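You operate a simulated robot arm through the tools that you are given. There is no shell and no other tool. Be economical: measure what you need, move in short steps, check, and stop when the job is done.

The job below is to be done with a simulated two-armed robot. You get a single attempt, and the scene is never put back.

TASK
Carry the teal tray with both arms and set it on the packing bench top. Take the teal scoop on the middle island bench top and put it away on the fitting bench top. Take the medium steel tray on the middle island bench top and put it away on the top of the two-tier table. Take the white carton that says "belts" from the middle island bench top and leave it on the lower shelf of the grey shelving. Take the short wooden block and leave it on the fitting bench top. Push the bench tank lid shut. Open the fitting bench drawer, take the green tin and leave it inside and shut the drawer again. The order is free. Set down upright: white carton, green tin.

It is judged by the outcome, as a careful person would: the job done as asked, and still so three seconds after it is handed in. It fails if anything else is knocked over, pushed out of place, dropped, spilled or broken. A push-on lid holds only when it is set on centred and level and pressed home; a screw cap is set on level and turned clockwise until tight.

THE ROBOT
Two 7-joint arms with two-finger parallel grippers on one trunk, on a base that drives. Base frame: it is fixed to the floor where the robot stands at the start and does not move with it; the origin is under the middle of the robot, x ahead of it, y to its left, z up; the surface under the hand at the start is at about z = 740. Readings come in mm, degrees, newtons and seconds.
The left shoulder is at the start at [30, 119, 935], the right one opposite. With the tool pointing down near the work surface each hand reaches from about 280 to 680 mm from the robot's upright axis, wherever it stands, measured 20 degrees to its own side. Places, roughly: bench tank lid [1400, 6500, 900]; drawer fx [1300, 6500, 600]; fitting bench drawer [1300, 6400, 700]; fitting bench top [1300, 6600, 800]; green tin (8x8x9 cm) [300, 6500, 800]; lower shelf of the grey shelving [-2300, 6900, 500]; medium steel tray (43x26x5 cm) [1100, 2800, 800]; packing bench top [3300, 2900, 800]; short wooden block (9x6x5 cm) [1300, 4000, 800]; teal scoop (10x9x10 cm) [1200, 2200, 800]; teal tray (29x16x5 cm) [500, 200, 800]; top of the two-tier table [600, 200, 700]; white carton [1000, 3750, 750]. Payload 3.43 kg a hand.
The TCP of each hand is the grasp point between the finger pads, 30 mm short of the fingertips. In the tool frame z runs along the fingers and y along their closing line. The gripper opens to 94 mm. The fingers are 28 mm wide and 10 mm thick; the gripper's body (50 by 96 mm) begins 55 mm behind the TCP.
Orientation is told as [roll, pitch, yaw] about the base's x, y, z axes, in that order, counted from this pose: with the fingers straight down and closing along the base's y, the tool's x points along the base's -x, its y along +y and its z along -z.

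THE INTERFACE
- The arms move only by the tool send_rows. It takes "left_plan", "right_plan" or both (then of equal length, played together; a hand with none holds still); each is a list of rows, each an object (a shift or turn left out is 0, a gripper value left out holds the last) with "rotation": the turn, a rotation vector about the tool's x, y, z in degrees, a list of three; "linear": the shift along the tool's x, y, z in mm, a list of three; "grip": the finger opening in mm, from 0 to 94. In form: [{"rotation": [wx, wy, wz], "linear": [x, y, z], "grip": grip}, ...]. A call has 1 to 20 rows; each row shifts and turns the commanded pose from where the row before left it, along the tool's axes as they then stand. Each row takes 0.2 s and may step no farther than 50 mm and 8.6 degrees from the row before; otherwise, or with a gripper value out of range, the whole call is refused. Where a pose cannot be reached the arm comes as near as it can. A force on the tool above 40 N (or 10 N above the force at the start of the call, whichever is more), or a blocked arm, ends the call early, and 0.2 s more pass. Each finger travels about 72 mm/s and halts on what it meets, pressing with about 35 N; the grip force reading is that of the motor and also rises with nothing between the fingers. The clock runs only during rows and for 0.2 s after the last one: add rows that do not move to give the fingers time. It gives the time, the measured TCP pose, the force on the tool (base axes), the opening and the grip force at its end, in the units of the frame above (readings bear some noise), with the torque about the TCP (base axes, N m) and any sound that the robot's microphone picked up.
- Cameras (640 x 400 px; columns grow to the right, rows downward): "scene" is now at [33.5, -14.1, 1627.9]; the picture's right is [-0.22, -0.98, 0.00], its down [-0.85, 0.19, -0.50] and it looks along [0.48, -0.11, -0.87] (base axes); focal length 261 px, centre (320, 200). "left" rides on the left gripper at [76, -14, -102] in its tool frame; the picture's right is [0.18, 0.98, 0.00], its down [-0.75, 0.14, -0.64] and it looks along [-0.63, 0.12, 0.77] (tool axes); focal length 243 px, centre (320, 200). "right" rides on the right gripper at [76, 14, -103] in its tool frame; the picture's right is [-0.18, 0.98, 0.00], its down [-0.75, -0.14, -0.64] and it looks along [-0.63, -0.12, 0.77] (tool axes); focal length 243 px, centre (320, 200). There is no depth. A picture from a camera that has moved, and an enlarged one, comes with that camera's place and axes in the base frame and with its lens.
- grab_frame(camera): a new picture of that camera. No time passes.
- raise_lower(by): slides the trunk up (or, below 0, down) by that many mm; the arms and the scene camera ride with it, the base frame stays. It gives what a move gives, with no picture.
- drive_base(legs): drives the robot by 1 to 6 legs, each [ahead, turn to the left] in mm and degrees, along the robot's own axes; the way and the turn of a leg run together, so that a leg with both is an arc; at most 1500 mm and 180 degrees a leg. The arms and the cameras ride along, it lands a little off, and it stops where it bumps. It gives what a move gives.
- head_to(pan, tilt): turns the head with the scene camera to pan (to the left, within 143 degrees either way) and tilt (down, from -29 to 69), counted from straight ahead of the robot. It gives what a move gives.
- enlarge(camera, box): a new picture of the part [left, top, right, bottom] of that camera's present view, enlarged. No time passes.
- job_done(): hands the job in; it is judged then, once.

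Go step by step. Nothing tells you exact positions but the pictures and the camera data: compare them with the known pose of the tool, close in by small moves and look again before you grip or let go. The budget is 207 turns and 210 pictures, counting those below and the enlarged ones. Unless the task says otherwise, let go and move clear before handing in, and close with one line.

The tools are called after "Call:" as name(argument=value, ...) on one line, values as JSON. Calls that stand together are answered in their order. send_rows: Moves the arms, as the interface text tells. Its arguments: {"type":"object","properties":{"left_plan":{"type":"array"},"right_plan":{"type":"array"}},"required":[]} The other tools are called the same way: raise_lower (by) slides the trunk up or down; drive_base (legs) drives the base; head_to (pan, tilt) turns the head that bears the scene camera; grab_frame (camera) takes a picture; enlarge (camera, box) takes an enlarged picture of a part of a camera's view; job_done () hands the job in.

At the start:

```text
clock: 0.0
left_ee_pos: [435.4, 191.6, 991.4]
left_tcp_rot: [-0.1, 0.0, 0.0]
left_force: [-0.1, -0.1, -0.1]
left_wrist_torque: [-0.02, 0.01, 0.0]
left_opening: 93.9
left_finger_force: 0.0
right_ee_pos: [340.4, -130.3, 970.8]
right_tcp_rot: [-0.1, 0.0, 0.0]
right_force: [-0.5, -0.1, -0.7]
right_wrist_torque: [-0.01, 0.0, 0.01]
right_opening: 93.8
right_finger_force: 0.0
trunk travel left (down, up): [-200.0, 210.0]
robot x, y, heading: [-0.0, -2.5, 0.4]
head pan, tilt: [-12.6, 60.3]
```

scene: 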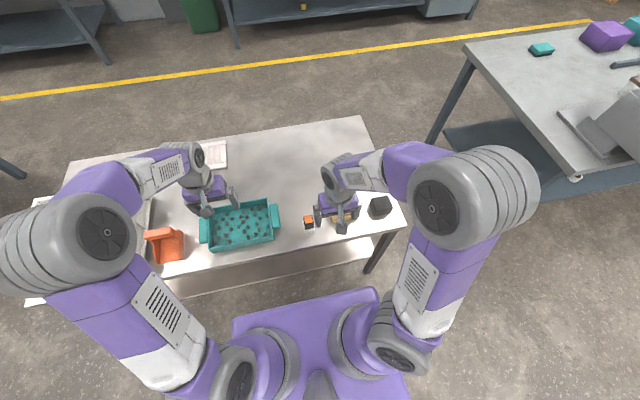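
right: 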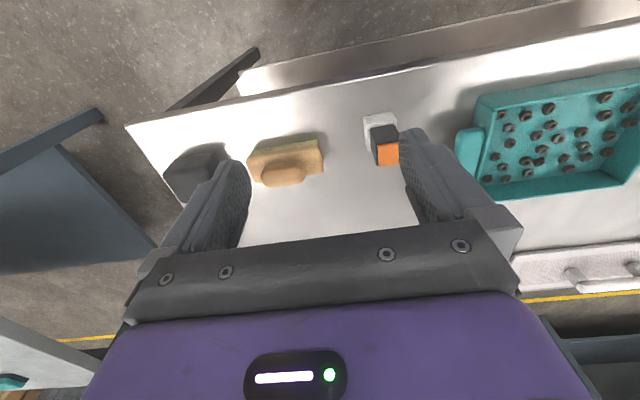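
left: 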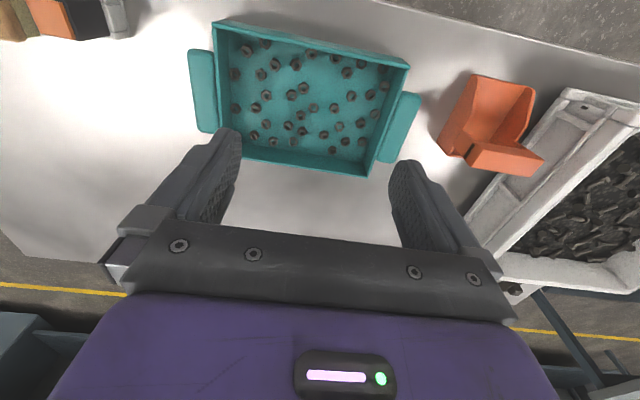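

The teal tray full of parts stands right ahead on the two-tier table. I look at it closely to see how its handles can be gripped.

Call:
enlarge(camera="left", box=[160, 0, 480, 200])

Call:
enlarge(camera="scene", box=[60, 120, 420, 345])

```text
2.00 times, centred on (320, 100) of left
camera zoom: at [360.8, 175.8, 1092.4], right [-0.18, 0.98, 0.0], down [0.75, 0.14, 0.64], along [0.63, 0.12, -0.77], focal length 485 px, centre (320, 400)
```

zoom: 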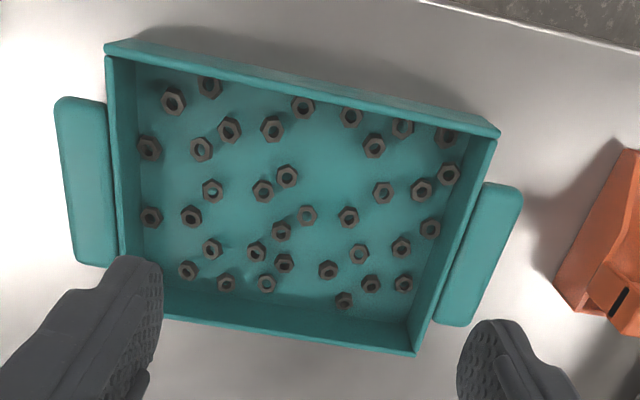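

```text
1.78 times, centred on (240, 232) of scene
camera zoom: at [33.5, -14.1, 1627.9], right [-0.22, -0.98, 0.0], down [-0.85, 0.19, -0.5], along [0.48, -0.11, -0.87], focal length 464 px, centre (462, 142)
```

zoom: 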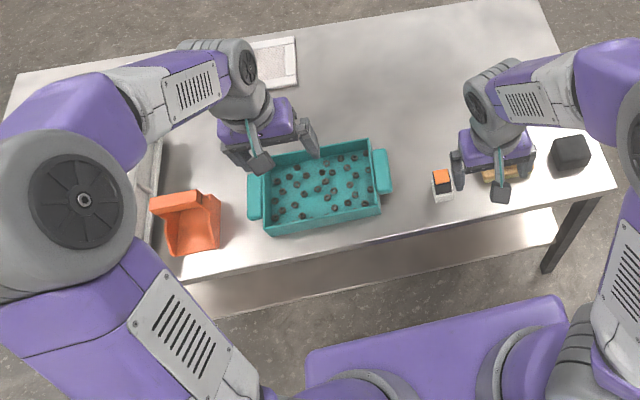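

The tray lies along y with its middle near (476, 180), handles near y 300 and y 58. Before lifting it I look around for the driving map.

Call:
head_to(pan=70, tilt=15)

Call:
grab_frame(camera="scene")

Call:
head_to(pan=0, tilt=15)

Call:
grab_frame(camera="scene")

Call:
head_to(pan=140, tilt=15)

Call:
grab_frame(camera="scene")

Call:
head_to(pan=-70, tilt=15)

Call:
grab_frame(camera="scene")

```text
clock: 1.6
left_ee_pos: [437.0, 191.0, 990.4]
left_tcp_rot: [0.0, 0.0, 0.0]
left_force: [-0.4, -0.2, -0.3]
left_wrist_torque: [0.03, 0.0, 0.01]
left_opening: 94.0
left_finger_force: 0.0
right_ee_pos: [338.9, -128.8, 972.5]
right_tcp_rot: [0.0, 0.0, 0.0]
right_force: [0.1, -0.4, -0.4]
right_wrist_torque: [-0.01, 0.01, 0.03]
right_opening: 93.9
right_finger_force: 0.0
trunk travel left (down, up): [-200.0, 210.0]
robot x, y, heading: [-3.3, 0.1, 0.2]
head pan, tilt: [70.0, 15.0]
```

```text
204 pictures are left
camera scene: at [0.8, 88.2, 1694.4], right [0.94, -0.34, 0.0], down [-0.09, -0.24, -0.97], along [0.33, 0.91, -0.26], focal length 261 px, centre (320, 200)
```

scene: 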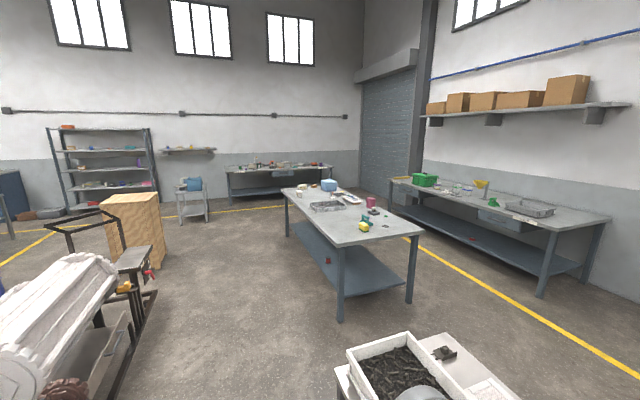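

```text
clock: 3.0
left_ee_pos: [436.5, 191.4, 991.2]
left_tcp_rot: [0.1, -0.1, 0.0]
left_force: [0.4, -0.1, 0.8]
left_wrist_torque: [-0.02, 0.0, -0.03]
left_opening: 94.2
left_finger_force: 0.1
right_ee_pos: [340.2, -128.8, 971.9]
right_tcp_rot: [0.0, 0.0, 0.0]
right_force: [-0.2, 0.6, -0.4]
right_wrist_torque: [-0.03, -0.02, 0.02]
right_opening: 93.9
right_finger_force: 0.0
trunk travel left (down, up): [-200.0, 210.0]
robot x, y, heading: [2.2, 2.4, -0.1]
head pan, tilt: [0.0, 15.0]
```

```text
203 pictures are left
camera scene: at [62.2, 0.5, 1694.5], right [0.0, -1.0, 0.0], down [-0.26, 0.0, -0.97], along [0.97, 0.0, -0.26], focal length 261 px, centre (320, 200)
```

scene: 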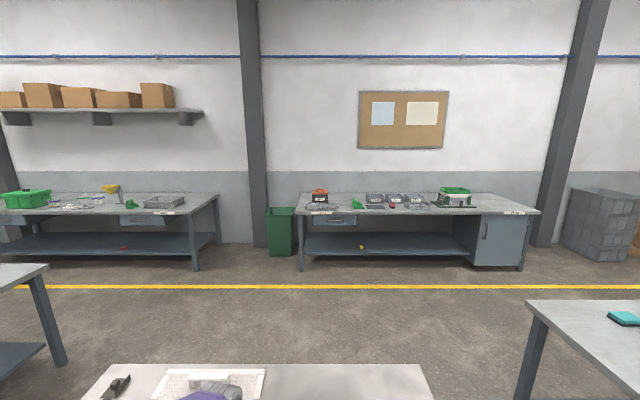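

```text
clock: 5.2
left_ee_pos: [436.3, 190.9, 990.6]
left_tcp_rot: [0.0, 0.0, 0.0]
left_force: [-0.3, 0.1, -0.2]
left_wrist_torque: [0.02, 0.0, -0.02]
left_opening: 93.8
left_finger_force: 0.1
right_ee_pos: [339.9, -128.6, 972.2]
right_tcp_rot: [0.0, 0.0, -0.1]
right_force: [0.8, -0.8, -0.6]
right_wrist_torque: [-0.02, -0.02, 0.0]
right_opening: 94.1
right_finger_force: 0.0
trunk travel left (down, up): [-200.0, 210.0]
robot x, y, heading: [0.9, -2.7, -0.2]
head pan, tilt: [140.0, 15.0]
```

```text
202 pictures are left
camera scene: at [-102.7, 60.5, 1694.5], right [0.64, 0.77, 0.0], down [0.2, -0.17, -0.97], along [-0.74, 0.62, -0.26], focal length 261 px, centre (320, 200)
```

scene: 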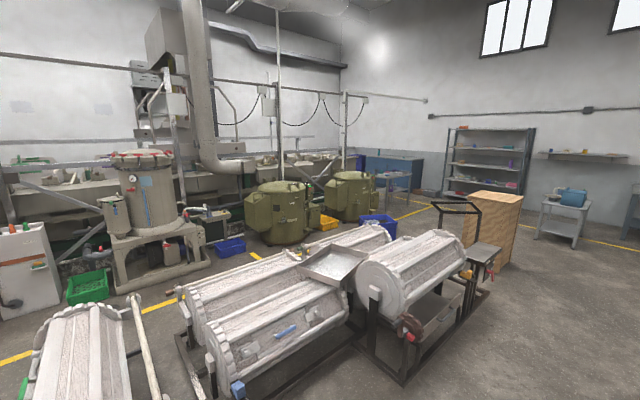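

```text
clock: 8.2
left_ee_pos: [436.7, 191.2, 990.5]
left_tcp_rot: [0.1, 0.0, 0.1]
left_force: [-0.3, -0.5, 0.2]
left_wrist_torque: [0.02, -0.02, -0.02]
left_opening: 93.8
left_finger_force: 0.2
right_ee_pos: [339.8, -130.0, 971.5]
right_tcp_rot: [0.0, 0.0, -0.1]
right_force: [0.6, 0.6, -0.6]
right_wrist_torque: [-0.01, 0.0, 0.01]
right_opening: 93.9
right_finger_force: 0.0
trunk travel left (down, up): [-200.0, 210.0]
robot x, y, heading: [1.0, -0.0, -0.1]
head pan, tilt: [-70.0, 15.0]
```

```text
201 pictures are left
camera scene: at [0.8, -87.4, 1694.5], right [-0.94, -0.34, 0.0], down [-0.09, 0.24, -0.97], along [0.33, -0.91, -0.26], focal length 261 px, centre (320, 200)
```

scene: 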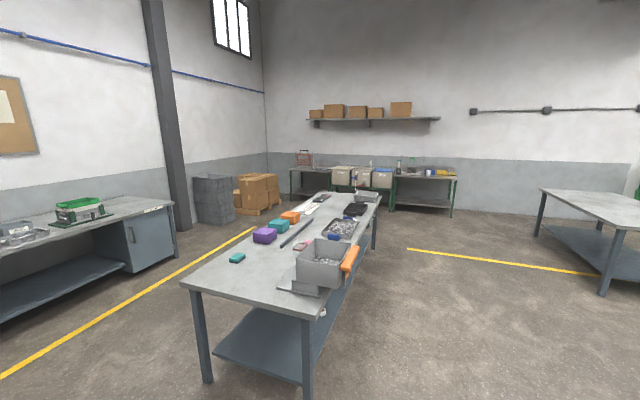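

The map is clear: island at x 820–1610, packing bench front edge near x 2790. Now I bring both hands over the tray's ends, still high.

Call:
send_rows(left_plan=[{"linear": [-6.7, 18.2, 15]}, {"linear": [-6.7, 18.2, 15]}, {"linear": [-6.7, 18.2, 15]}, {"linear": [-6.7, 18.2, 15]}, {"linear": [-6.7, 18.2, 15]}, {"linear": [-6.7, 18.2, 15]}], right_plan=[{"linear": [-22.7, 31.3, 11.7]}, {"linear": [-22.7, 31.3, 11.7]}, {"linear": [-22.7, 31.3, 11.7]}, {"linear": [-22.7, 31.3, 11.7]}, {"linear": [-22.7, 31.3, 11.7]}, {"linear": [-22.7, 31.3, 11.7]}])

Call:
head_to(pan=0, tilt=62)

Call:
grab_frame(camera="left")

Call:
grab_frame(camera="right")

Call:
enlarge(camera="scene", box=[120, 60, 440, 260])

```text
clock: 9.6
left_ee_pos: [477.3, 301.7, 897.2]
left_tcp_rot: [-0.1, -0.1, 0.0]
left_force: [0.4, -0.2, -0.5]
left_wrist_torque: [-0.02, 0.0, -0.04]
left_opening: 93.9
left_finger_force: 0.1
right_ee_pos: [475.4, 58.6, 900.3]
right_tcp_rot: [0.0, 0.1, 0.0]
right_force: [0.4, -1.4, 0.6]
right_wrist_torque: [0.0, -0.01, 0.02]
right_opening: 94.4
right_finger_force: 0.0
trunk travel left (down, up): [-200.0, 210.0]
robot x, y, heading: [3.1, 1.9, -0.0]
head pan, tilt: [-70.0, 15.0]
```

```text
clock: 11.1
left_ee_pos: [475.3, 299.4, 899.7]
left_tcp_rot: [0.1, 0.1, 0.0]
left_force: [-0.3, 0.3, -0.3]
left_wrist_torque: [0.0, 0.01, 0.03]
left_opening: 94.1
left_finger_force: 0.2
right_ee_pos: [474.5, 57.0, 899.8]
right_tcp_rot: [0.0, 0.0, 0.0]
right_force: [0.0, 0.7, 0.0]
right_wrist_torque: [0.02, 0.01, -0.01]
right_opening: 93.9
right_finger_force: 0.0
trunk travel left (down, up): [-200.0, 210.0]
robot x, y, heading: [3.4, 1.3, 0.0]
head pan, tilt: [0.0, 62.0]
```

```text
200 pictures are left
camera left: at [400.3, 284.5, 1001.4], right [-0.18, 0.98, 0.0], down [0.75, 0.14, 0.64], along [0.63, 0.12, -0.77], focal length 243 px, centre (320, 200)
```

left: 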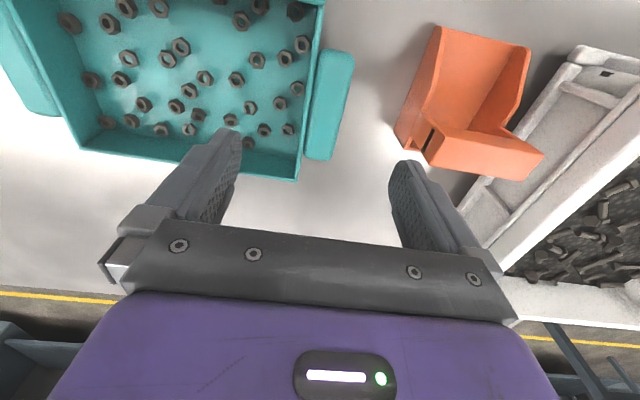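

```text
199 pictures are left
camera right: at [398.9, 72.1, 1002.4], right [0.18, 0.98, 0.0], down [0.75, -0.14, 0.64], along [0.63, -0.12, -0.77], focal length 243 px, centre (320, 200)
```

right: 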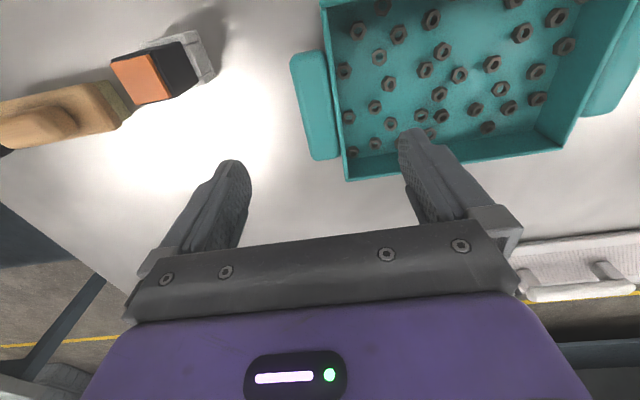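

```text
2.00 times, centred on (280, 160) of scene
camera zoom: at [33.1, 0.3, 1625.9], right [0.0, -1.0, 0.0], down [-0.88, 0.0, -0.47], along [0.47, 0.0, -0.88], focal length 522 px, centre (400, 280)
```

zoom: 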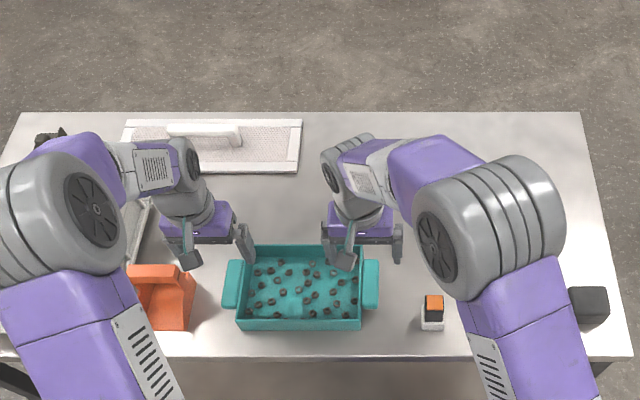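

Handles measured: left one spans y 289–318, right one 40–70, both centred at x≈477. I lower straight down so the inner fingers go inside the end walls above the nuts.

Call:
send_rows(left_plan=[{"linear": [0, 1, 27]}, {"linear": [0, 0, 27]}, {"linear": [0, 0, 27]}, {"linear": [0, 0, 26]}, {}], right_plan=[{"linear": [0, 0, 27]}, {"linear": [0, 0, 27]}, {"linear": [0, 0, 27]}, {"linear": [0, 0, 27]}, {}])

Call:
grab_frame(camera="left")

Call:
grab_frame(camera="right")

```text
clock: 12.2
left_ee_pos: [478.3, 302.4, 793.4]
left_tcp_rot: [0.0, 0.1, 0.0]
left_force: [-0.2, 0.5, -0.4]
left_wrist_torque: [-0.02, -0.02, 0.0]
left_opening: 93.8
left_finger_force: 0.2
right_ee_pos: [477.0, 59.2, 791.3]
right_tcp_rot: [0.1, 0.0, -0.1]
right_force: [-0.3, 0.3, -0.1]
right_wrist_torque: [0.02, -0.01, 0.0]
right_opening: 94.0
right_finger_force: 0.0
trunk travel left (down, up): [-200.0, 210.0]
robot x, y, heading: [3.3, -0.1, 0.0]
head pan, tilt: [0.0, 62.0]
```

```text
197 pictures are left
camera left: at [402.0, 286.4, 894.9], right [-0.18, 0.98, 0.0], down [0.75, 0.14, 0.64], along [0.63, 0.12, -0.77], focal length 243 px, centre (320, 200)
```

left: 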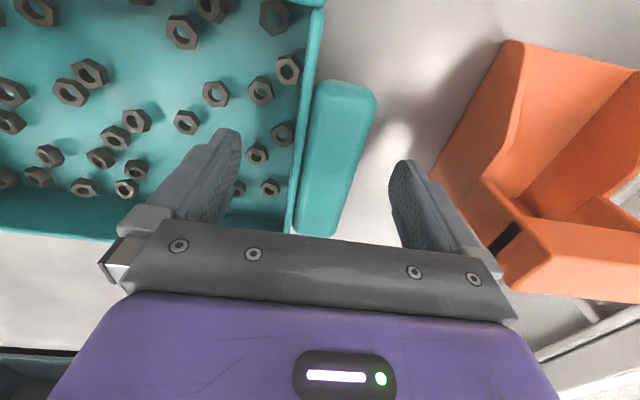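

```text
196 pictures are left
camera right: at [399.5, 73.5, 893.5], right [0.18, 0.98, 0.0], down [0.75, -0.14, 0.64], along [0.63, -0.12, -0.77], focal length 243 px, centre (320, 200)
```

right: 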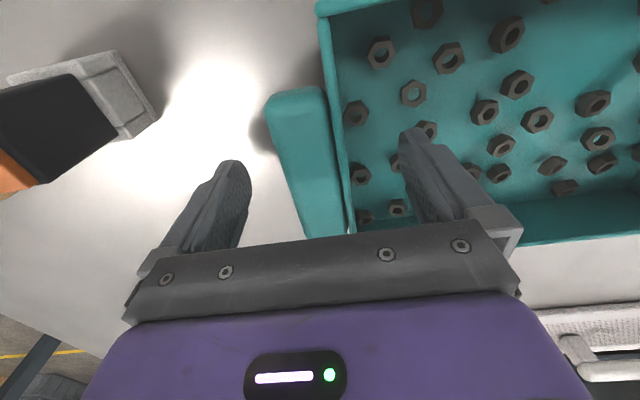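

Fingers straddle both handles and walls cleanly. Closing both.

Call:
send_rows(left_plan=[{"grip": 60}, {"grip": 40}, {"grip": 20}, {"grip": 15}, {}, {}], right_plan=[{"grip": 60}, {"grip": 40}, {"grip": 20}, {"grip": 15}, {}, {}])

Call:
grab_frame(camera="left")

Call:
grab_frame(camera="right")

```text
clock: 13.7
left_ee_pos: [476.6, 303.3, 792.8]
left_tcp_rot: [0.2, 0.0, 0.2]
left_force: [1.9, 17.8, 0.2]
left_wrist_torque: [0.34, -0.13, -0.08]
left_opening: 36.7
left_finger_force: 35.0
right_ee_pos: [476.1, 56.7, 791.0]
right_tcp_rot: [-0.2, 0.1, 0.0]
right_force: [-2.1, -20.3, 4.9]
right_wrist_torque: [-0.02, 0.31, 0.35]
right_opening: 36.8
right_finger_force: 35.2
trunk travel left (down, up): [-200.0, 210.0]
robot x, y, heading: [0.4, 3.0, -0.1]
head pan, tilt: [0.0, 62.0]
```

```text
195 pictures are left
camera left: at [401.9, 287.9, 895.1], right [-0.19, 0.98, 0.0], down [0.75, 0.14, 0.64], along [0.63, 0.12, -0.77], focal length 243 px, centre (320, 200)
```

left: 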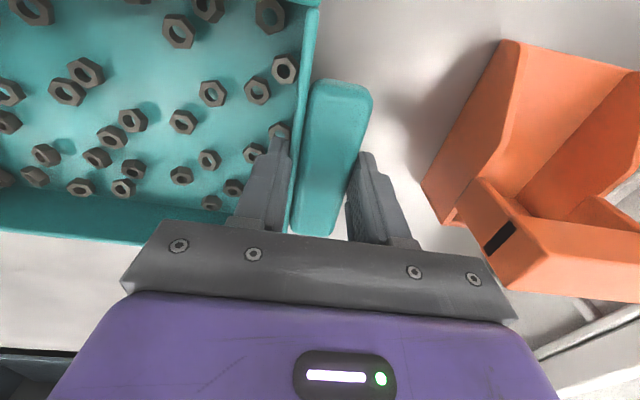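

```text
194 pictures are left
camera right: at [399.9, 72.0, 893.4], right [0.18, 0.98, 0.0], down [0.75, -0.14, 0.64], along [0.63, -0.12, -0.77], focal length 243 px, centre (320, 200)
```

right: 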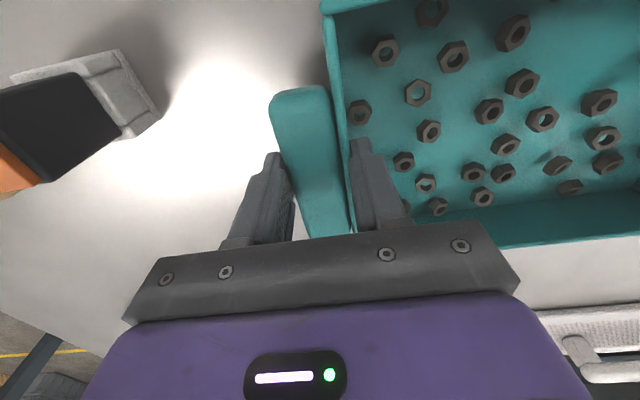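

Both ends are gripped (opening 36.8). I ease out the small inner compression and lift slightly with both arms to check.

Call:
send_rows(left_plan=[{"linear": [0, 1, 0]}, {"linear": [0, 1, 0]}, {"linear": [0, 0, -8]}, {"linear": [0, 0, -12]}, {}], right_plan=[{"linear": [0, -1, 0]}, {"linear": [0, -1, 0]}, {"linear": [0, 0, -8]}, {"linear": [0, 0, -12]}, {}])

Call:
grab_frame(camera="scene")

```text
clock: 14.8
left_ee_pos: [476.8, 302.0, 812.5]
left_tcp_rot: [-0.1, 0.0, -0.1]
left_force: [1.0, 2.0, -0.1]
left_wrist_torque: [0.53, 0.16, 0.15]
left_opening: 36.1
left_finger_force: 35.0
right_ee_pos: [477.4, 59.0, 814.9]
right_tcp_rot: [0.3, -0.2, 0.1]
right_force: [1.7, -0.9, 9.1]
right_wrist_torque: [-0.14, 0.13, 0.02]
right_opening: 15.4
right_finger_force: 0.5
trunk travel left (down, up): [-200.0, 210.0]
robot x, y, heading: [-1.5, -0.3, 0.1]
head pan, tilt: [0.0, 62.0]
```

```text
193 pictures are left
camera scene: at [32.5, 0.8, 1626.1], right [0.0, -1.0, 0.0], down [-0.88, 0.0, -0.47], along [0.47, 0.0, -0.88], focal length 261 px, centre (320, 200)
```

scene: 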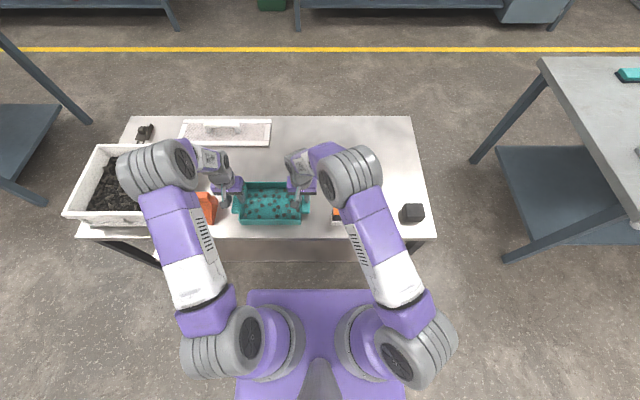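

The right hand slipped off (opening 15). I look at both ends before doing anything else.

Call:
grab_frame(camera="right")

Call:
grab_frame(camera="left")

```text
192 pictures are left
camera right: at [400.9, 73.6, 916.4], right [0.18, 0.98, 0.01], down [0.75, -0.14, 0.64], along [0.63, -0.11, -0.76], focal length 243 px, centre (320, 200)
```

right: 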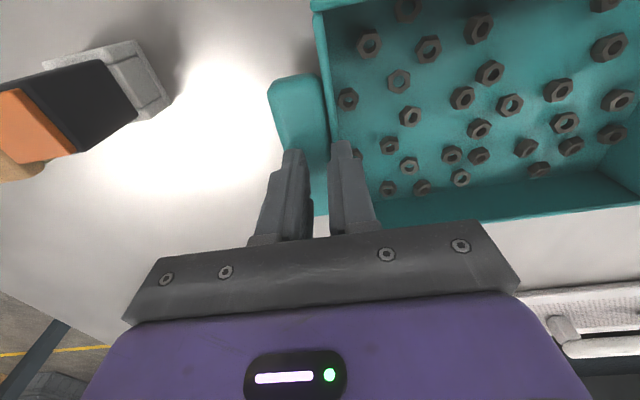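

```text
191 pictures are left
camera left: at [401.5, 287.2, 915.5], right [-0.18, 0.98, 0.0], down [0.75, 0.14, 0.64], along [0.63, 0.12, -0.77], focal length 243 px, centre (320, 200)
```

left: 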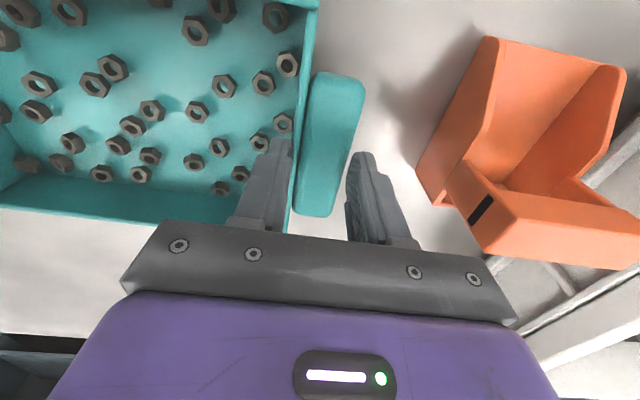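

Both grips slid up on the wall. I set the left end back down, release both, rise, and study the handles from the side.

Call:
send_rows(left_plan=[{"linear": [0, 0, 8]}, {"linear": [0, 0, 10]}, {}, {"grip": 60}, {"grip": 80}, {}, {"linear": [0, 0, -25]}, {"linear": [0, 0, -25]}, {"linear": [0, 0, -25]}], right_plan=[{}, {}, {}, {"grip": 50}, {"grip": 80}, {}, {"linear": [0, 0, -25]}, {"linear": [0, 0, -25]}, {"linear": [0, 0, -25]}])

Call:
grab_frame(camera="left")

Call:
grab_frame(camera="right")

Call:
enlarge(camera="scene", box=[200, 150, 360, 250])

```text
clock: 16.9
left_ee_pos: [476.3, 303.4, 871.8]
left_tcp_rot: [0.0, 0.0, 0.0]
left_force: [0.3, 0.4, -0.2]
left_wrist_torque: [0.03, 0.0, 0.01]
left_opening: 80.3
left_finger_force: 0.1
right_ee_pos: [475.1, 57.6, 890.2]
right_tcp_rot: [0.0, 0.0, 0.0]
right_force: [-0.7, -0.4, 0.7]
right_wrist_torque: [-0.01, -0.01, 0.0]
right_opening: 79.9
right_finger_force: 0.1
trunk travel left (down, up): [-200.0, 210.0]
robot x, y, heading: [-1.4, 3.8, -0.2]
head pan, tilt: [0.0, 62.0]
```

```text
190 pictures are left
camera left: at [401.4, 287.9, 973.2], right [-0.18, 0.98, 0.0], down [0.75, 0.14, 0.64], along [0.63, 0.12, -0.77], focal length 243 px, centre (320, 200)
```

left: 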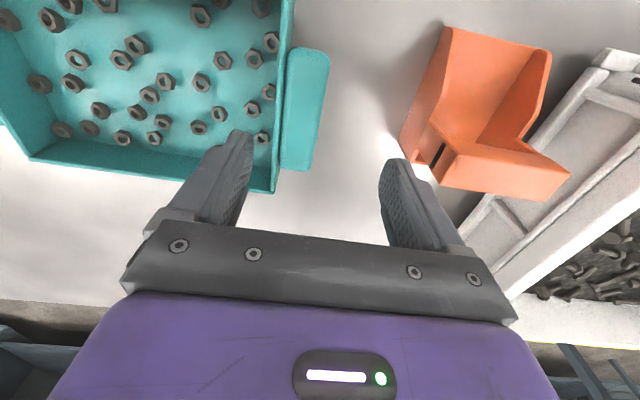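

```text
189 pictures are left
camera right: at [399.1, 72.1, 991.3], right [0.18, 0.98, 0.0], down [0.75, -0.14, 0.64], along [0.63, -0.12, -0.77], focal length 243 px, centre (320, 200)
```

right: 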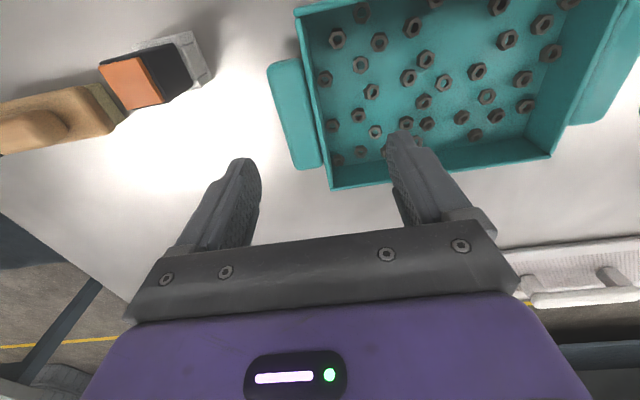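

```text
4.00 times, centred on (280, 200) of scene
camera zoom: at [32.0, 0.2, 1625.9], right [0.0, -1.0, 0.0], down [-0.88, 0.0, -0.47], along [0.47, 0.0, -0.88], focal length 1044 px, centre (480, 200)
```

zoom: 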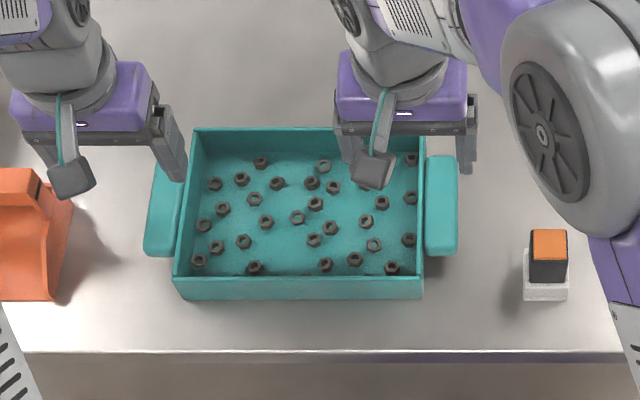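

The tray slid about 17 mm toward −y when the right outer finger rode over its handle, so the handle tops are probably below the rim. I look at the right handle from low in front.

Call:
send_rows(right_plan=[{"linear": [35, -11, 10]}, {"linear": [35, -11, 15]}, {"linear": [35, -11, 20]}, {"linear": [35, -11, 20]}, {"linear": [35, -11, 20]}])

Call:
enlarge(camera="right", box=[200, 0, 520, 200])

```text
clock: 18.1
left_ee_pos: [478.5, 302.9, 868.9]
left_tcp_rot: [0.0, 0.0, 0.0]
left_force: [-0.7, 0.2, -0.6]
left_wrist_torque: [-0.02, -0.01, -0.01]
left_opening: 80.2
left_finger_force: 0.1
right_ee_pos: [300.4, 1.2, 804.2]
right_tcp_rot: [0.0, 0.0, 0.0]
right_force: [0.3, -0.5, -0.1]
right_wrist_torque: [0.0, -0.03, -0.01]
right_opening: 80.2
right_finger_force: 0.0
trunk travel left (down, up): [-200.0, 210.0]
robot x, y, heading: [3.0, -1.0, -0.1]
head pan, tilt: [0.0, 62.0]
```

```text
2.00 times, centred on (360, 100) of right
camera zoom: at [223.6, 16.7, 905.4], right [0.18, 0.98, 0.0], down [0.75, -0.14, 0.64], along [0.63, -0.12, -0.77], focal length 485 px, centre (240, 400)
```

zoom: 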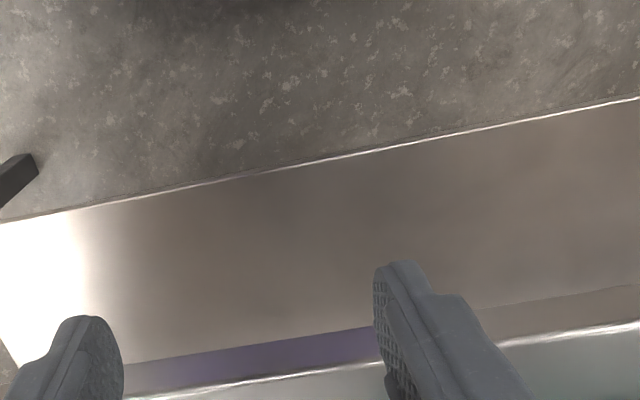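

The camera looks too steeply; I pitch the right hand so that it sees ahead along the table top.

Call:
send_rows(right_plan=[{"rotation": [0, -8.5, 0]}, {"rotation": [0, -8.5, 0]}, {"rotation": [0, -8.5, 0]}, {"rotation": [0, -8.5, 0]}, {"rotation": [0, -8.5, 0]}])

Call:
grab_frame(camera="right")

```text
clock: 19.2
left_ee_pos: [476.9, 303.1, 870.7]
left_tcp_rot: [0.0, 0.0, 0.0]
left_force: [0.0, 0.1, 0.0]
left_wrist_torque: [0.01, 0.0, -0.03]
left_opening: 80.1
left_finger_force: 0.1
right_ee_pos: [307.9, 1.4, 812.3]
right_tcp_rot: [1.0, -43.8, -1.5]
right_force: [-0.1, 0.4, -0.1]
right_wrist_torque: [0.01, 0.0, -0.03]
right_opening: 79.8
right_finger_force: 0.1
trunk travel left (down, up): [-200.0, 210.0]
robot x, y, heading: [0.5, 2.4, -0.4]
head pan, tilt: [0.0, 62.0]
```

```text
186 pictures are left
camera right: at [182.6, 17.5, 832.3], right [0.15, 0.98, 0.14], down [0.1, -0.15, 0.98], along [0.98, -0.13, -0.12], focal length 243 px, centre (320, 200)
```

right: 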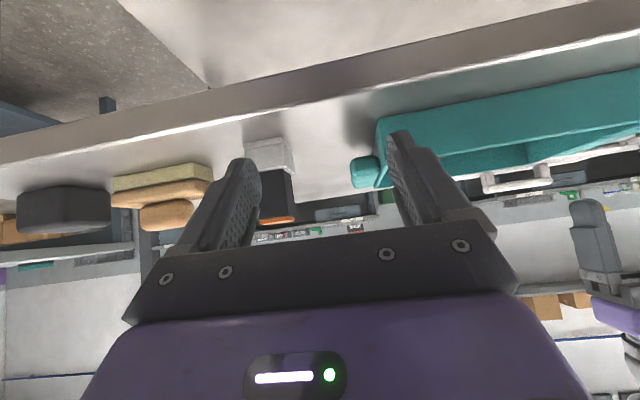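

Call:
enlarge(camera="right", box=[320, 90, 480, 190])

```text
4.00 times, centred on (400, 140) of right
camera zoom: at [182.6, 17.5, 832.3], right [0.15, 0.98, 0.14], down [0.1, -0.15, 0.98], along [0.98, -0.13, -0.12], focal length 970 px, centre (0, 440)
```

zoom: 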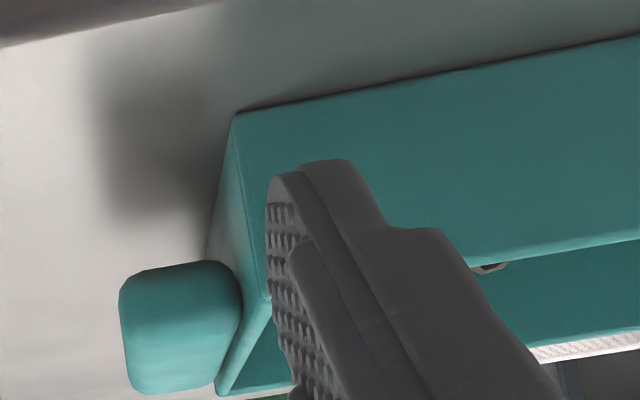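

Handle geometry is now clear: handle z 766–782, rim 784, table 740; the tray has shifted so handle outer faces are at y≈24 and 300. I need a deeper grip, so I return the right hand above its handle and recentre both.

Call:
send_rows(right_plan=[{"rotation": [0, 8.5, 0]}, {"rotation": [0, 8.5, 0]}, {"rotation": [0, 8.5, 0]}, {"rotation": [0, 8.5, 0]}, {"rotation": [0, 8.5, 0]}, {"linear": [0, 0, -40]}, {"linear": [0, 0, -30]}, {"linear": [-44, 10, 0]}, {"linear": [-44, 10, 0]}, {"linear": [-44, 10, 0]}, {"linear": [-44, 10, 0]}, {}], left_plan=[{}, {}, {}, {}, {}, {}, {}, {"linear": [0, -9, 0]}, {"linear": [0, -10, 0]}, {}, {}, {}])

Call:
grab_frame(camera="left")

Call:
grab_frame(camera="right")

```text
clock: 21.9
left_ee_pos: [477.8, 283.7, 870.2]
left_tcp_rot: [0.0, 0.0, 0.1]
left_force: [0.4, 0.1, -0.4]
left_wrist_torque: [-0.02, 0.01, -0.02]
left_opening: 80.3
left_finger_force: 0.1
right_ee_pos: [476.3, 40.4, 875.5]
right_tcp_rot: [0.0, 0.0, 0.0]
right_force: [0.3, 0.2, 0.5]
right_wrist_torque: [0.01, -0.04, 0.0]
right_opening: 80.0
right_finger_force: 0.0
trunk travel left (down, up): [-200.0, 210.0]
robot x, y, heading: [-1.4, 2.0, 0.2]
head pan, tilt: [0.0, 62.0]
```

```text
184 pictures are left
camera left: at [401.2, 268.9, 972.9], right [-0.18, 0.98, 0.0], down [0.75, 0.14, 0.64], along [0.63, 0.12, -0.77], focal length 243 px, centre (320, 200)
```

left: 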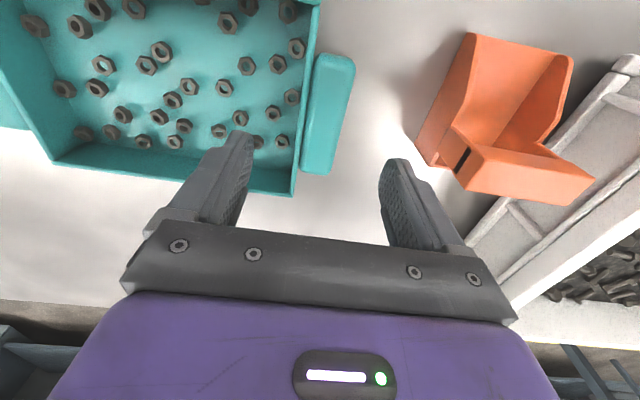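

```text
183 pictures are left
camera right: at [400.8, 55.2, 976.9], right [0.18, 0.98, 0.0], down [0.75, -0.14, 0.64], along [0.63, -0.12, -0.77], focal length 243 px, centre (320, 200)
```

right: 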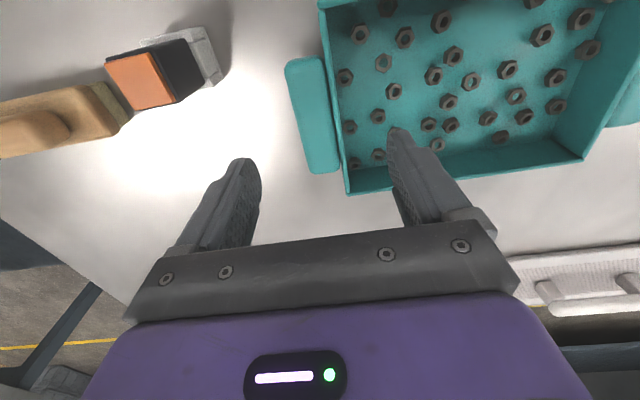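

Measured nuts near the end walls: I pick finger spots between them (left x≈494, right x≈479), narrow to 52 mm and descend part-way to check.

Call:
send_rows(left_plan=[{"grip": 65}, {"grip": 52, "linear": [-8, 0, 0]}, {"linear": [-8, 0, 25]}, {"linear": [0, 0, 25]}, {"linear": [0, 0, 20]}, {}], right_plan=[{"grip": 65}, {"grip": 52, "linear": [-2, 0, 0]}, {"linear": [0, 0, 25]}, {"linear": [0, 0, 25]}, {"linear": [0, 0, 25]}, {}])

Call:
grab_frame(camera="left")

Call:
grab_frame(camera="right")

```text
clock: 23.2
left_ee_pos: [493.3, 283.7, 800.1]
left_tcp_rot: [0.0, -0.1, 0.0]
left_force: [-0.1, 0.1, 0.1]
left_wrist_torque: [0.0, 0.01, -0.01]
left_opening: 52.0
left_finger_force: 0.1
right_ee_pos: [479.3, 41.4, 797.5]
right_tcp_rot: [0.0, 0.0, 0.0]
right_force: [-0.2, -0.8, 0.2]
right_wrist_torque: [-0.01, -0.03, 0.0]
right_opening: 52.2
right_finger_force: 0.1
trunk travel left (down, up): [-200.0, 210.0]
robot x, y, heading: [0.2, 0.5, -0.2]
head pan, tilt: [0.0, 62.0]
```

```text
182 pictures are left
camera left: at [416.2, 268.7, 902.2], right [-0.18, 0.98, 0.0], down [0.75, 0.14, 0.64], along [0.63, 0.12, -0.77], focal length 243 px, centre (320, 200)
```

left: 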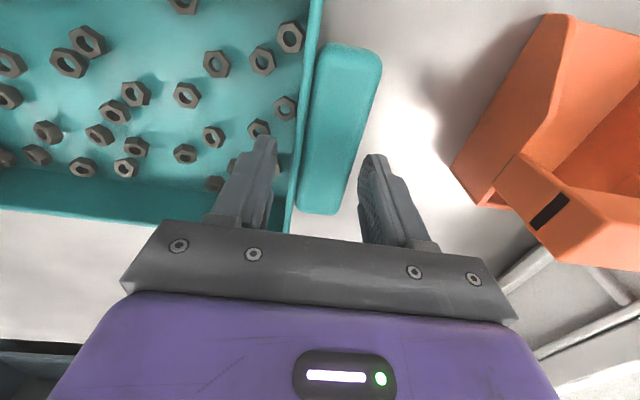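

```text
181 pictures are left
camera right: at [404.6, 56.8, 900.0], right [0.18, 0.98, 0.0], down [0.75, -0.14, 0.64], along [0.63, -0.12, -0.77], focal length 243 px, centre (320, 200)
```

right: 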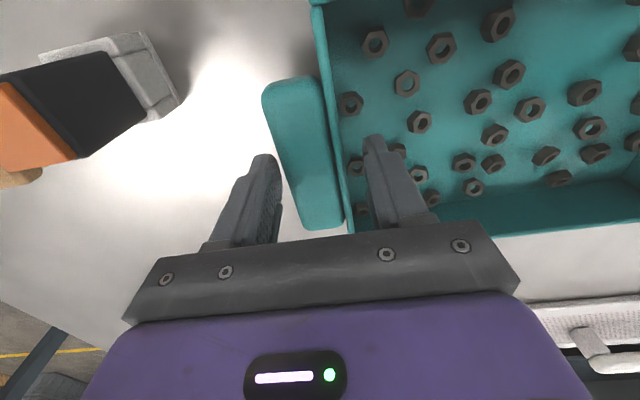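

Clearances look right; going down to TCP z≈781 slowly, then closing.

Call:
send_rows(left_plan=[{"linear": [0, 0, 7]}, {"linear": [0, 0, 7]}, {"linear": [0, 0, 5]}, {}], right_plan=[{"linear": [0, 0, 7]}, {"linear": [0, 0, 5]}, {"linear": [0, 0, 5]}, {}])

Call:
send_rows(left_plan=[{"grip": 40}, {"grip": 30}, {"grip": 20}, {}, {}], right_plan=[{"grip": 40}, {"grip": 30}, {"grip": 20}, {}, {}])

Call:
grab_frame(camera="left")

Call:
grab_frame(camera="right")

```text
clock: 24.2
left_ee_pos: [492.0, 283.2, 781.1]
left_tcp_rot: [0.0, 0.0, 0.0]
left_force: [-0.4, -0.1, 0.2]
left_wrist_torque: [-0.01, 0.01, -0.02]
left_opening: 52.0
left_finger_force: 0.1
right_ee_pos: [479.1, 40.8, 781.9]
right_tcp_rot: [-0.1, 0.1, 0.0]
right_force: [1.0, 0.4, -0.6]
right_wrist_torque: [0.04, 0.03, -0.01]
right_opening: 52.1
right_finger_force: 0.1
trunk travel left (down, up): [-200.0, 210.0]
robot x, y, heading: [0.5, 1.9, -0.1]
head pan, tilt: [0.0, 62.0]
```

```text
clock: 25.4
left_ee_pos: [491.8, 288.1, 782.5]
left_tcp_rot: [0.2, 0.0, 0.1]
left_force: [3.1, 18.8, 0.0]
left_wrist_torque: [0.03, 0.3, 0.17]
left_opening: 41.2
left_finger_force: 34.9
right_ee_pos: [479.1, 40.1, 781.0]
right_tcp_rot: [-0.3, 0.0, 0.0]
right_force: [-2.6, -21.6, 4.2]
right_wrist_torque: [0.16, 0.07, 0.49]
right_opening: 41.4
right_finger_force: 34.9
trunk travel left (down, up): [-200.0, 210.0]
robot x, y, heading: [1.3, -1.5, -0.1]
head pan, tilt: [0.0, 62.0]
```

```text
180 pictures are left
camera left: at [416.4, 270.4, 883.5], right [-0.19, 0.98, 0.0], down [0.75, 0.14, 0.64], along [0.63, 0.12, -0.77], focal length 243 px, centre (320, 200)
```

left: 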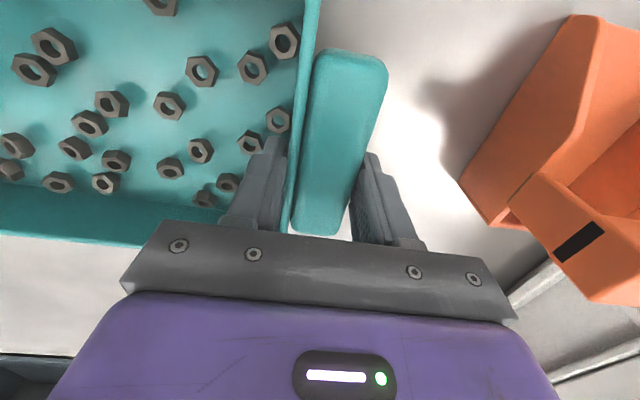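

```text
179 pictures are left
camera right: at [403.8, 54.4, 883.1], right [0.18, 0.98, 0.0], down [0.75, -0.14, 0.64], along [0.63, -0.12, -0.77], focal length 243 px, centre (320, 200)
```

right: 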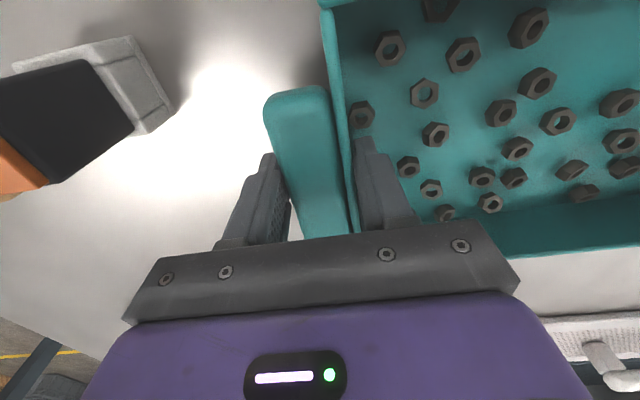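

The opening now reads 41 on both: full pads are on the handle, not just the tapered tips. I relax the inner squeeze and lift a few mm.

Call:
send_rows(left_plan=[{"linear": [0, 1, 0]}, {"linear": [0, 1, 0]}, {"linear": [0, 0, -4]}, {"linear": [0, 0, -4]}, {"linear": [0, 0, -4]}, {}], right_plan=[{"linear": [0, -1, 0]}, {"linear": [0, -1, 0]}, {"linear": [0, 0, -4]}, {"linear": [0, 0, -4]}, {"linear": [0, 0, -4]}, {}])

Call:
enlarge(camera="scene", box=[200, 150, 360, 250])

```text
clock: 26.9
left_ee_pos: [492.2, 286.2, 792.4]
left_tcp_rot: [-0.1, 0.0, 0.0]
left_force: [1.9, 8.2, -3.8]
left_wrist_torque: [-0.05, -0.44, 0.21]
left_opening: 41.5
left_finger_force: 34.4
right_ee_pos: [479.7, 39.9, 793.7]
right_tcp_rot: [0.1, -0.1, 0.0]
right_force: [-1.4, -7.6, -2.4]
right_wrist_torque: [0.21, 0.44, 0.0]
right_opening: 41.4
right_finger_force: 35.5
trunk travel left (down, up): [-200.0, 210.0]
robot x, y, heading: [0.5, -1.6, 0.0]
head pan, tilt: [0.0, 62.0]
```

```text
4.00 times, centred on (280, 200) of scene
camera zoom: at [33.7, 0.6, 1625.9], right [0.0, -1.0, 0.0], down [-0.88, 0.0, -0.47], along [0.47, 0.0, -0.88], focal length 1044 px, centre (480, 200)
```

zoom: 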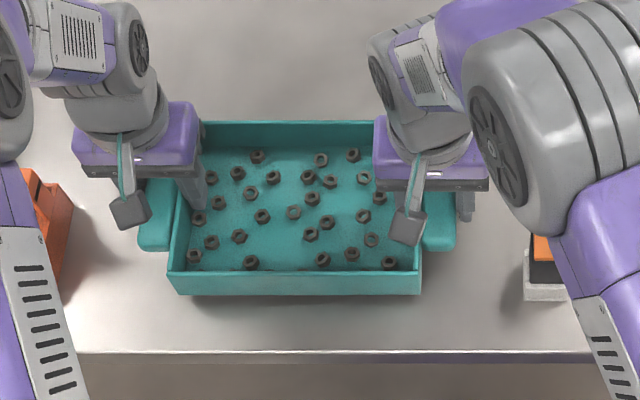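

The tray is off the table and level, only ~6 N in total. I raise it with the trunk and back away.

Call:
raise_lower(by=190)

Call:
drive_base(legs=[[-350, 0]])

Call:
grab_frame(camera="scene")

```text
clock: 28.9
left_ee_pos: [492.6, 286.5, 982.2]
left_tcp_rot: [0.0, 0.0, 0.0]
left_force: [1.6, -3.3, -3.4]
left_wrist_torque: [-0.03, 0.05, 0.21]
left_opening: 41.3
left_finger_force: 34.9
right_ee_pos: [480.1, 39.8, 982.3]
right_tcp_rot: [0.0, 0.0, 0.0]
right_force: [-2.7, 3.6, -4.0]
right_wrist_torque: [0.0, -0.1, 0.29]
right_opening: 41.5
right_finger_force: 35.6
trunk travel left (down, up): [-390.0, 20.0]
robot x, y, heading: [-2.4, -2.4, -0.0]
head pan, tilt: [0.0, 62.0]
```

```text
clock: 31.2
left_ee_pos: [141.4, 285.2, 982.6]
left_tcp_rot: [0.0, 0.0, -0.3]
left_force: [1.6, -11.9, -2.8]
left_wrist_torque: [-0.08, 0.03, 0.25]
left_opening: 41.6
left_finger_force: 34.7
right_ee_pos: [127.6, 37.6, 982.6]
right_tcp_rot: [0.0, 0.0, -0.3]
right_force: [-1.4, 11.6, -3.1]
right_wrist_torque: [0.03, -0.05, 0.23]
right_opening: 41.2
right_finger_force: 34.9
trunk travel left (down, up): [-390.0, 20.0]
robot x, y, heading: [-349.9, 4.6, -0.4]
head pan, tilt: [0.0, 62.0]
```

```text
177 pictures are left
camera scene: at [-318.7, 1.3, 1815.9], right [-0.01, -1.0, 0.0], down [-0.88, 0.0, -0.47], along [0.47, 0.0, -0.88], focal length 261 px, centre (320, 200)
```

scene: 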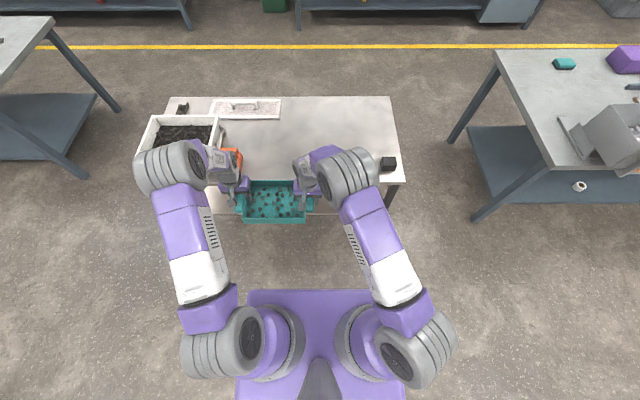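

Free of the table. I drive round its left end through the gap to the island (y≈1385).

Call:
drive_base(legs=[[0, 80], [1400, 0], [0, -80]])

Call:
head_to(pan=0, tilt=35)

Call:
grab_frame(camera="scene")

```text
clock: 45.2
left_ee_pos: [352.8, 1694.9, 982.2]
left_tcp_rot: [0.0, 0.1, 1.3]
left_force: [1.7, -1.9, -2.7]
left_wrist_torque: [0.02, 0.02, 0.24]
left_opening: 41.2
left_finger_force: 35.2
right_ee_pos: [344.2, 1447.9, 982.7]
right_tcp_rot: [0.0, 0.0, 1.4]
right_force: [-1.2, 1.0, -2.4]
right_wrist_torque: [0.03, -0.04, 0.19]
right_opening: 41.3
right_finger_force: 35.1
trunk travel left (down, up): [-390.0, 20.0]
robot x, y, heading: [-135.3, 1395.6, 1.2]
head pan, tilt: [0.0, 62.0]
```

```text
clock: 46.1
left_ee_pos: [351.7, 1695.5, 982.6]
left_tcp_rot: [-0.1, 0.0, 1.3]
left_force: [1.2, -1.0, -2.5]
left_wrist_torque: [0.04, 0.07, 0.11]
left_opening: 41.3
left_finger_force: 34.3
right_ee_pos: [344.4, 1449.1, 983.4]
right_tcp_rot: [-0.1, 0.1, 1.4]
right_force: [-1.2, 1.2, -2.7]
right_wrist_torque: [0.01, -0.15, 0.15]
right_opening: 41.2
right_finger_force: 35.0
trunk travel left (down, up): [-390.0, 20.0]
robot x, y, heading: [-131.8, 1397.8, 1.2]
head pan, tilt: [0.0, 35.0]
```

```text
176 pictures are left
camera scene: at [-76.6, 1399.4, 1852.4], right [0.02, -1.0, 0.0], down [-0.57, -0.01, -0.82], along [0.82, 0.02, -0.57], focal length 261 px, centre (320, 200)
```

scene: 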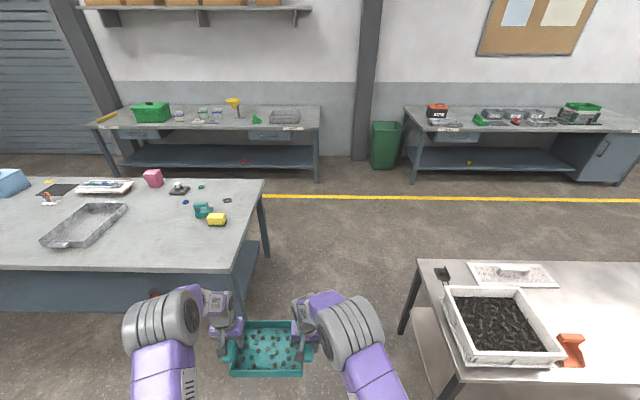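

Call:
drive_base(legs=[[0, -2.6], [1200, 0], [1120, 0], [0, 91]])

Call:
head_to(pan=-65, tilt=30)

Call:
grab_frame(camera="scene")

```text
clock: 61.8
left_ee_pos: [1922.3, 1852.4, 981.7]
left_tcp_rot: [0.0, -0.1, 89.2]
left_force: [0.6, 1.5, -2.5]
left_wrist_torque: [0.05, 0.02, 0.15]
left_opening: 41.3
left_finger_force: 34.8
right_ee_pos: [2168.8, 1836.5, 983.1]
right_tcp_rot: [0.1, -0.1, 89.3]
right_force: [-1.2, -1.7, -2.6]
right_wrist_torque: [-0.05, -0.03, 0.12]
right_opening: 41.1
right_finger_force: 35.3
trunk travel left (down, up): [-390.0, 20.0]
robot x, y, heading: [2200.3, 1356.1, 89.2]
head pan, tilt: [0.0, 35.0]
```

```text
clock: 63.1
left_ee_pos: [1921.4, 1852.0, 981.4]
left_tcp_rot: [-0.1, -0.1, 89.3]
left_force: [0.1, 0.3, -2.3]
left_wrist_torque: [-0.08, 0.03, 0.16]
left_opening: 41.2
left_finger_force: 35.0
right_ee_pos: [2168.8, 1837.1, 982.2]
right_tcp_rot: [0.0, 0.1, 89.3]
right_force: [-1.0, -1.0, -2.4]
right_wrist_torque: [0.11, 0.02, 0.08]
right_opening: 41.2
right_finger_force: 34.9
trunk travel left (down, up): [-390.0, 20.0]
robot x, y, heading: [2200.5, 1356.1, 89.2]
head pan, tilt: [-65.0, 30.0]
```

```text
175 pictures are left
camera scene: at [2283.0, 1364.9, 1860.3], right [0.41, -0.91, 0.0], down [-0.46, -0.21, -0.87], along [0.79, 0.36, -0.5], focal length 261 px, centre (320, 200)
```

scene: 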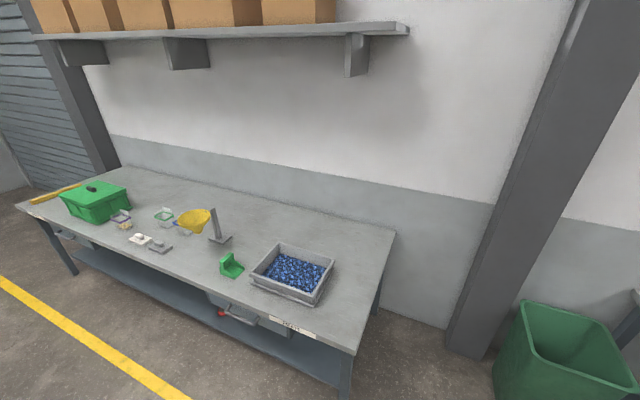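

The strip of packing bench front between the green scoop and the small items (y≈2390–2670, x 2940–3100) is free. I drive up the aisle and turn to face it.

Call:
drive_base(legs=[[1010, 0], [0, -89.2]])

Call:
head_to(pan=10, tilt=45)

Call:
grab_frame(camera="scene")

```text
clock: 72.3
left_ee_pos: [2718.0, 2646.1, 983.5]
left_tcp_rot: [0.0, -0.1, -1.6]
left_force: [1.4, -1.0, -3.2]
left_wrist_torque: [0.06, 0.04, 0.21]
left_opening: 41.4
left_finger_force: 34.6
right_ee_pos: [2698.1, 2399.5, 983.5]
right_tcp_rot: [0.0, 0.0, -1.6]
right_force: [-1.2, 0.4, -1.7]
right_wrist_torque: [0.03, -0.08, 0.12]
right_opening: 41.0
right_finger_force: 35.0
trunk travel left (down, up): [-390.0, 20.0]
robot x, y, heading: [2220.2, 2373.3, -1.6]
head pan, tilt: [-65.0, 30.0]
```

```text
clock: 73.7
left_ee_pos: [2718.0, 2646.0, 982.8]
left_tcp_rot: [-0.2, 0.0, -1.6]
left_force: [0.6, 0.4, -2.4]
left_wrist_torque: [0.07, 0.09, 0.14]
left_opening: 41.1
left_finger_force: 34.7
right_ee_pos: [2698.7, 2400.2, 982.7]
right_tcp_rot: [-0.1, 0.0, -1.6]
right_force: [-0.8, 0.4, -2.6]
right_wrist_torque: [0.0, -0.11, 0.1]
right_opening: 41.2
right_finger_force: 34.9
trunk travel left (down, up): [-390.0, 20.0]
robot x, y, heading: [2220.6, 2371.6, -1.3]
head pan, tilt: [10.0, 45.0]
```

```text
174 pictures are left
camera scene: at [2267.9, 2386.3, 1837.6], right [0.15, -0.99, 0.0], down [-0.7, -0.1, -0.71], along [0.7, 0.1, -0.71], focal length 261 px, centre (320, 200)
```

scene: 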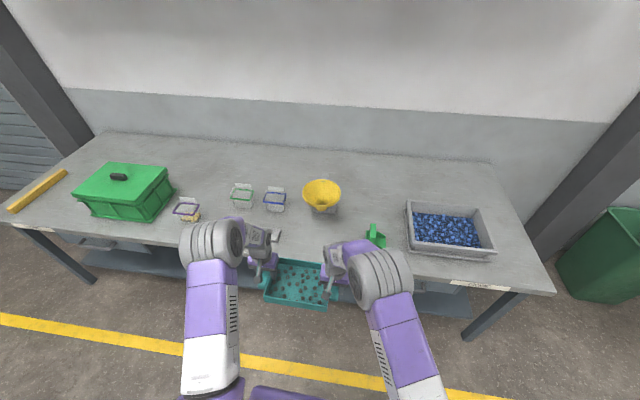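

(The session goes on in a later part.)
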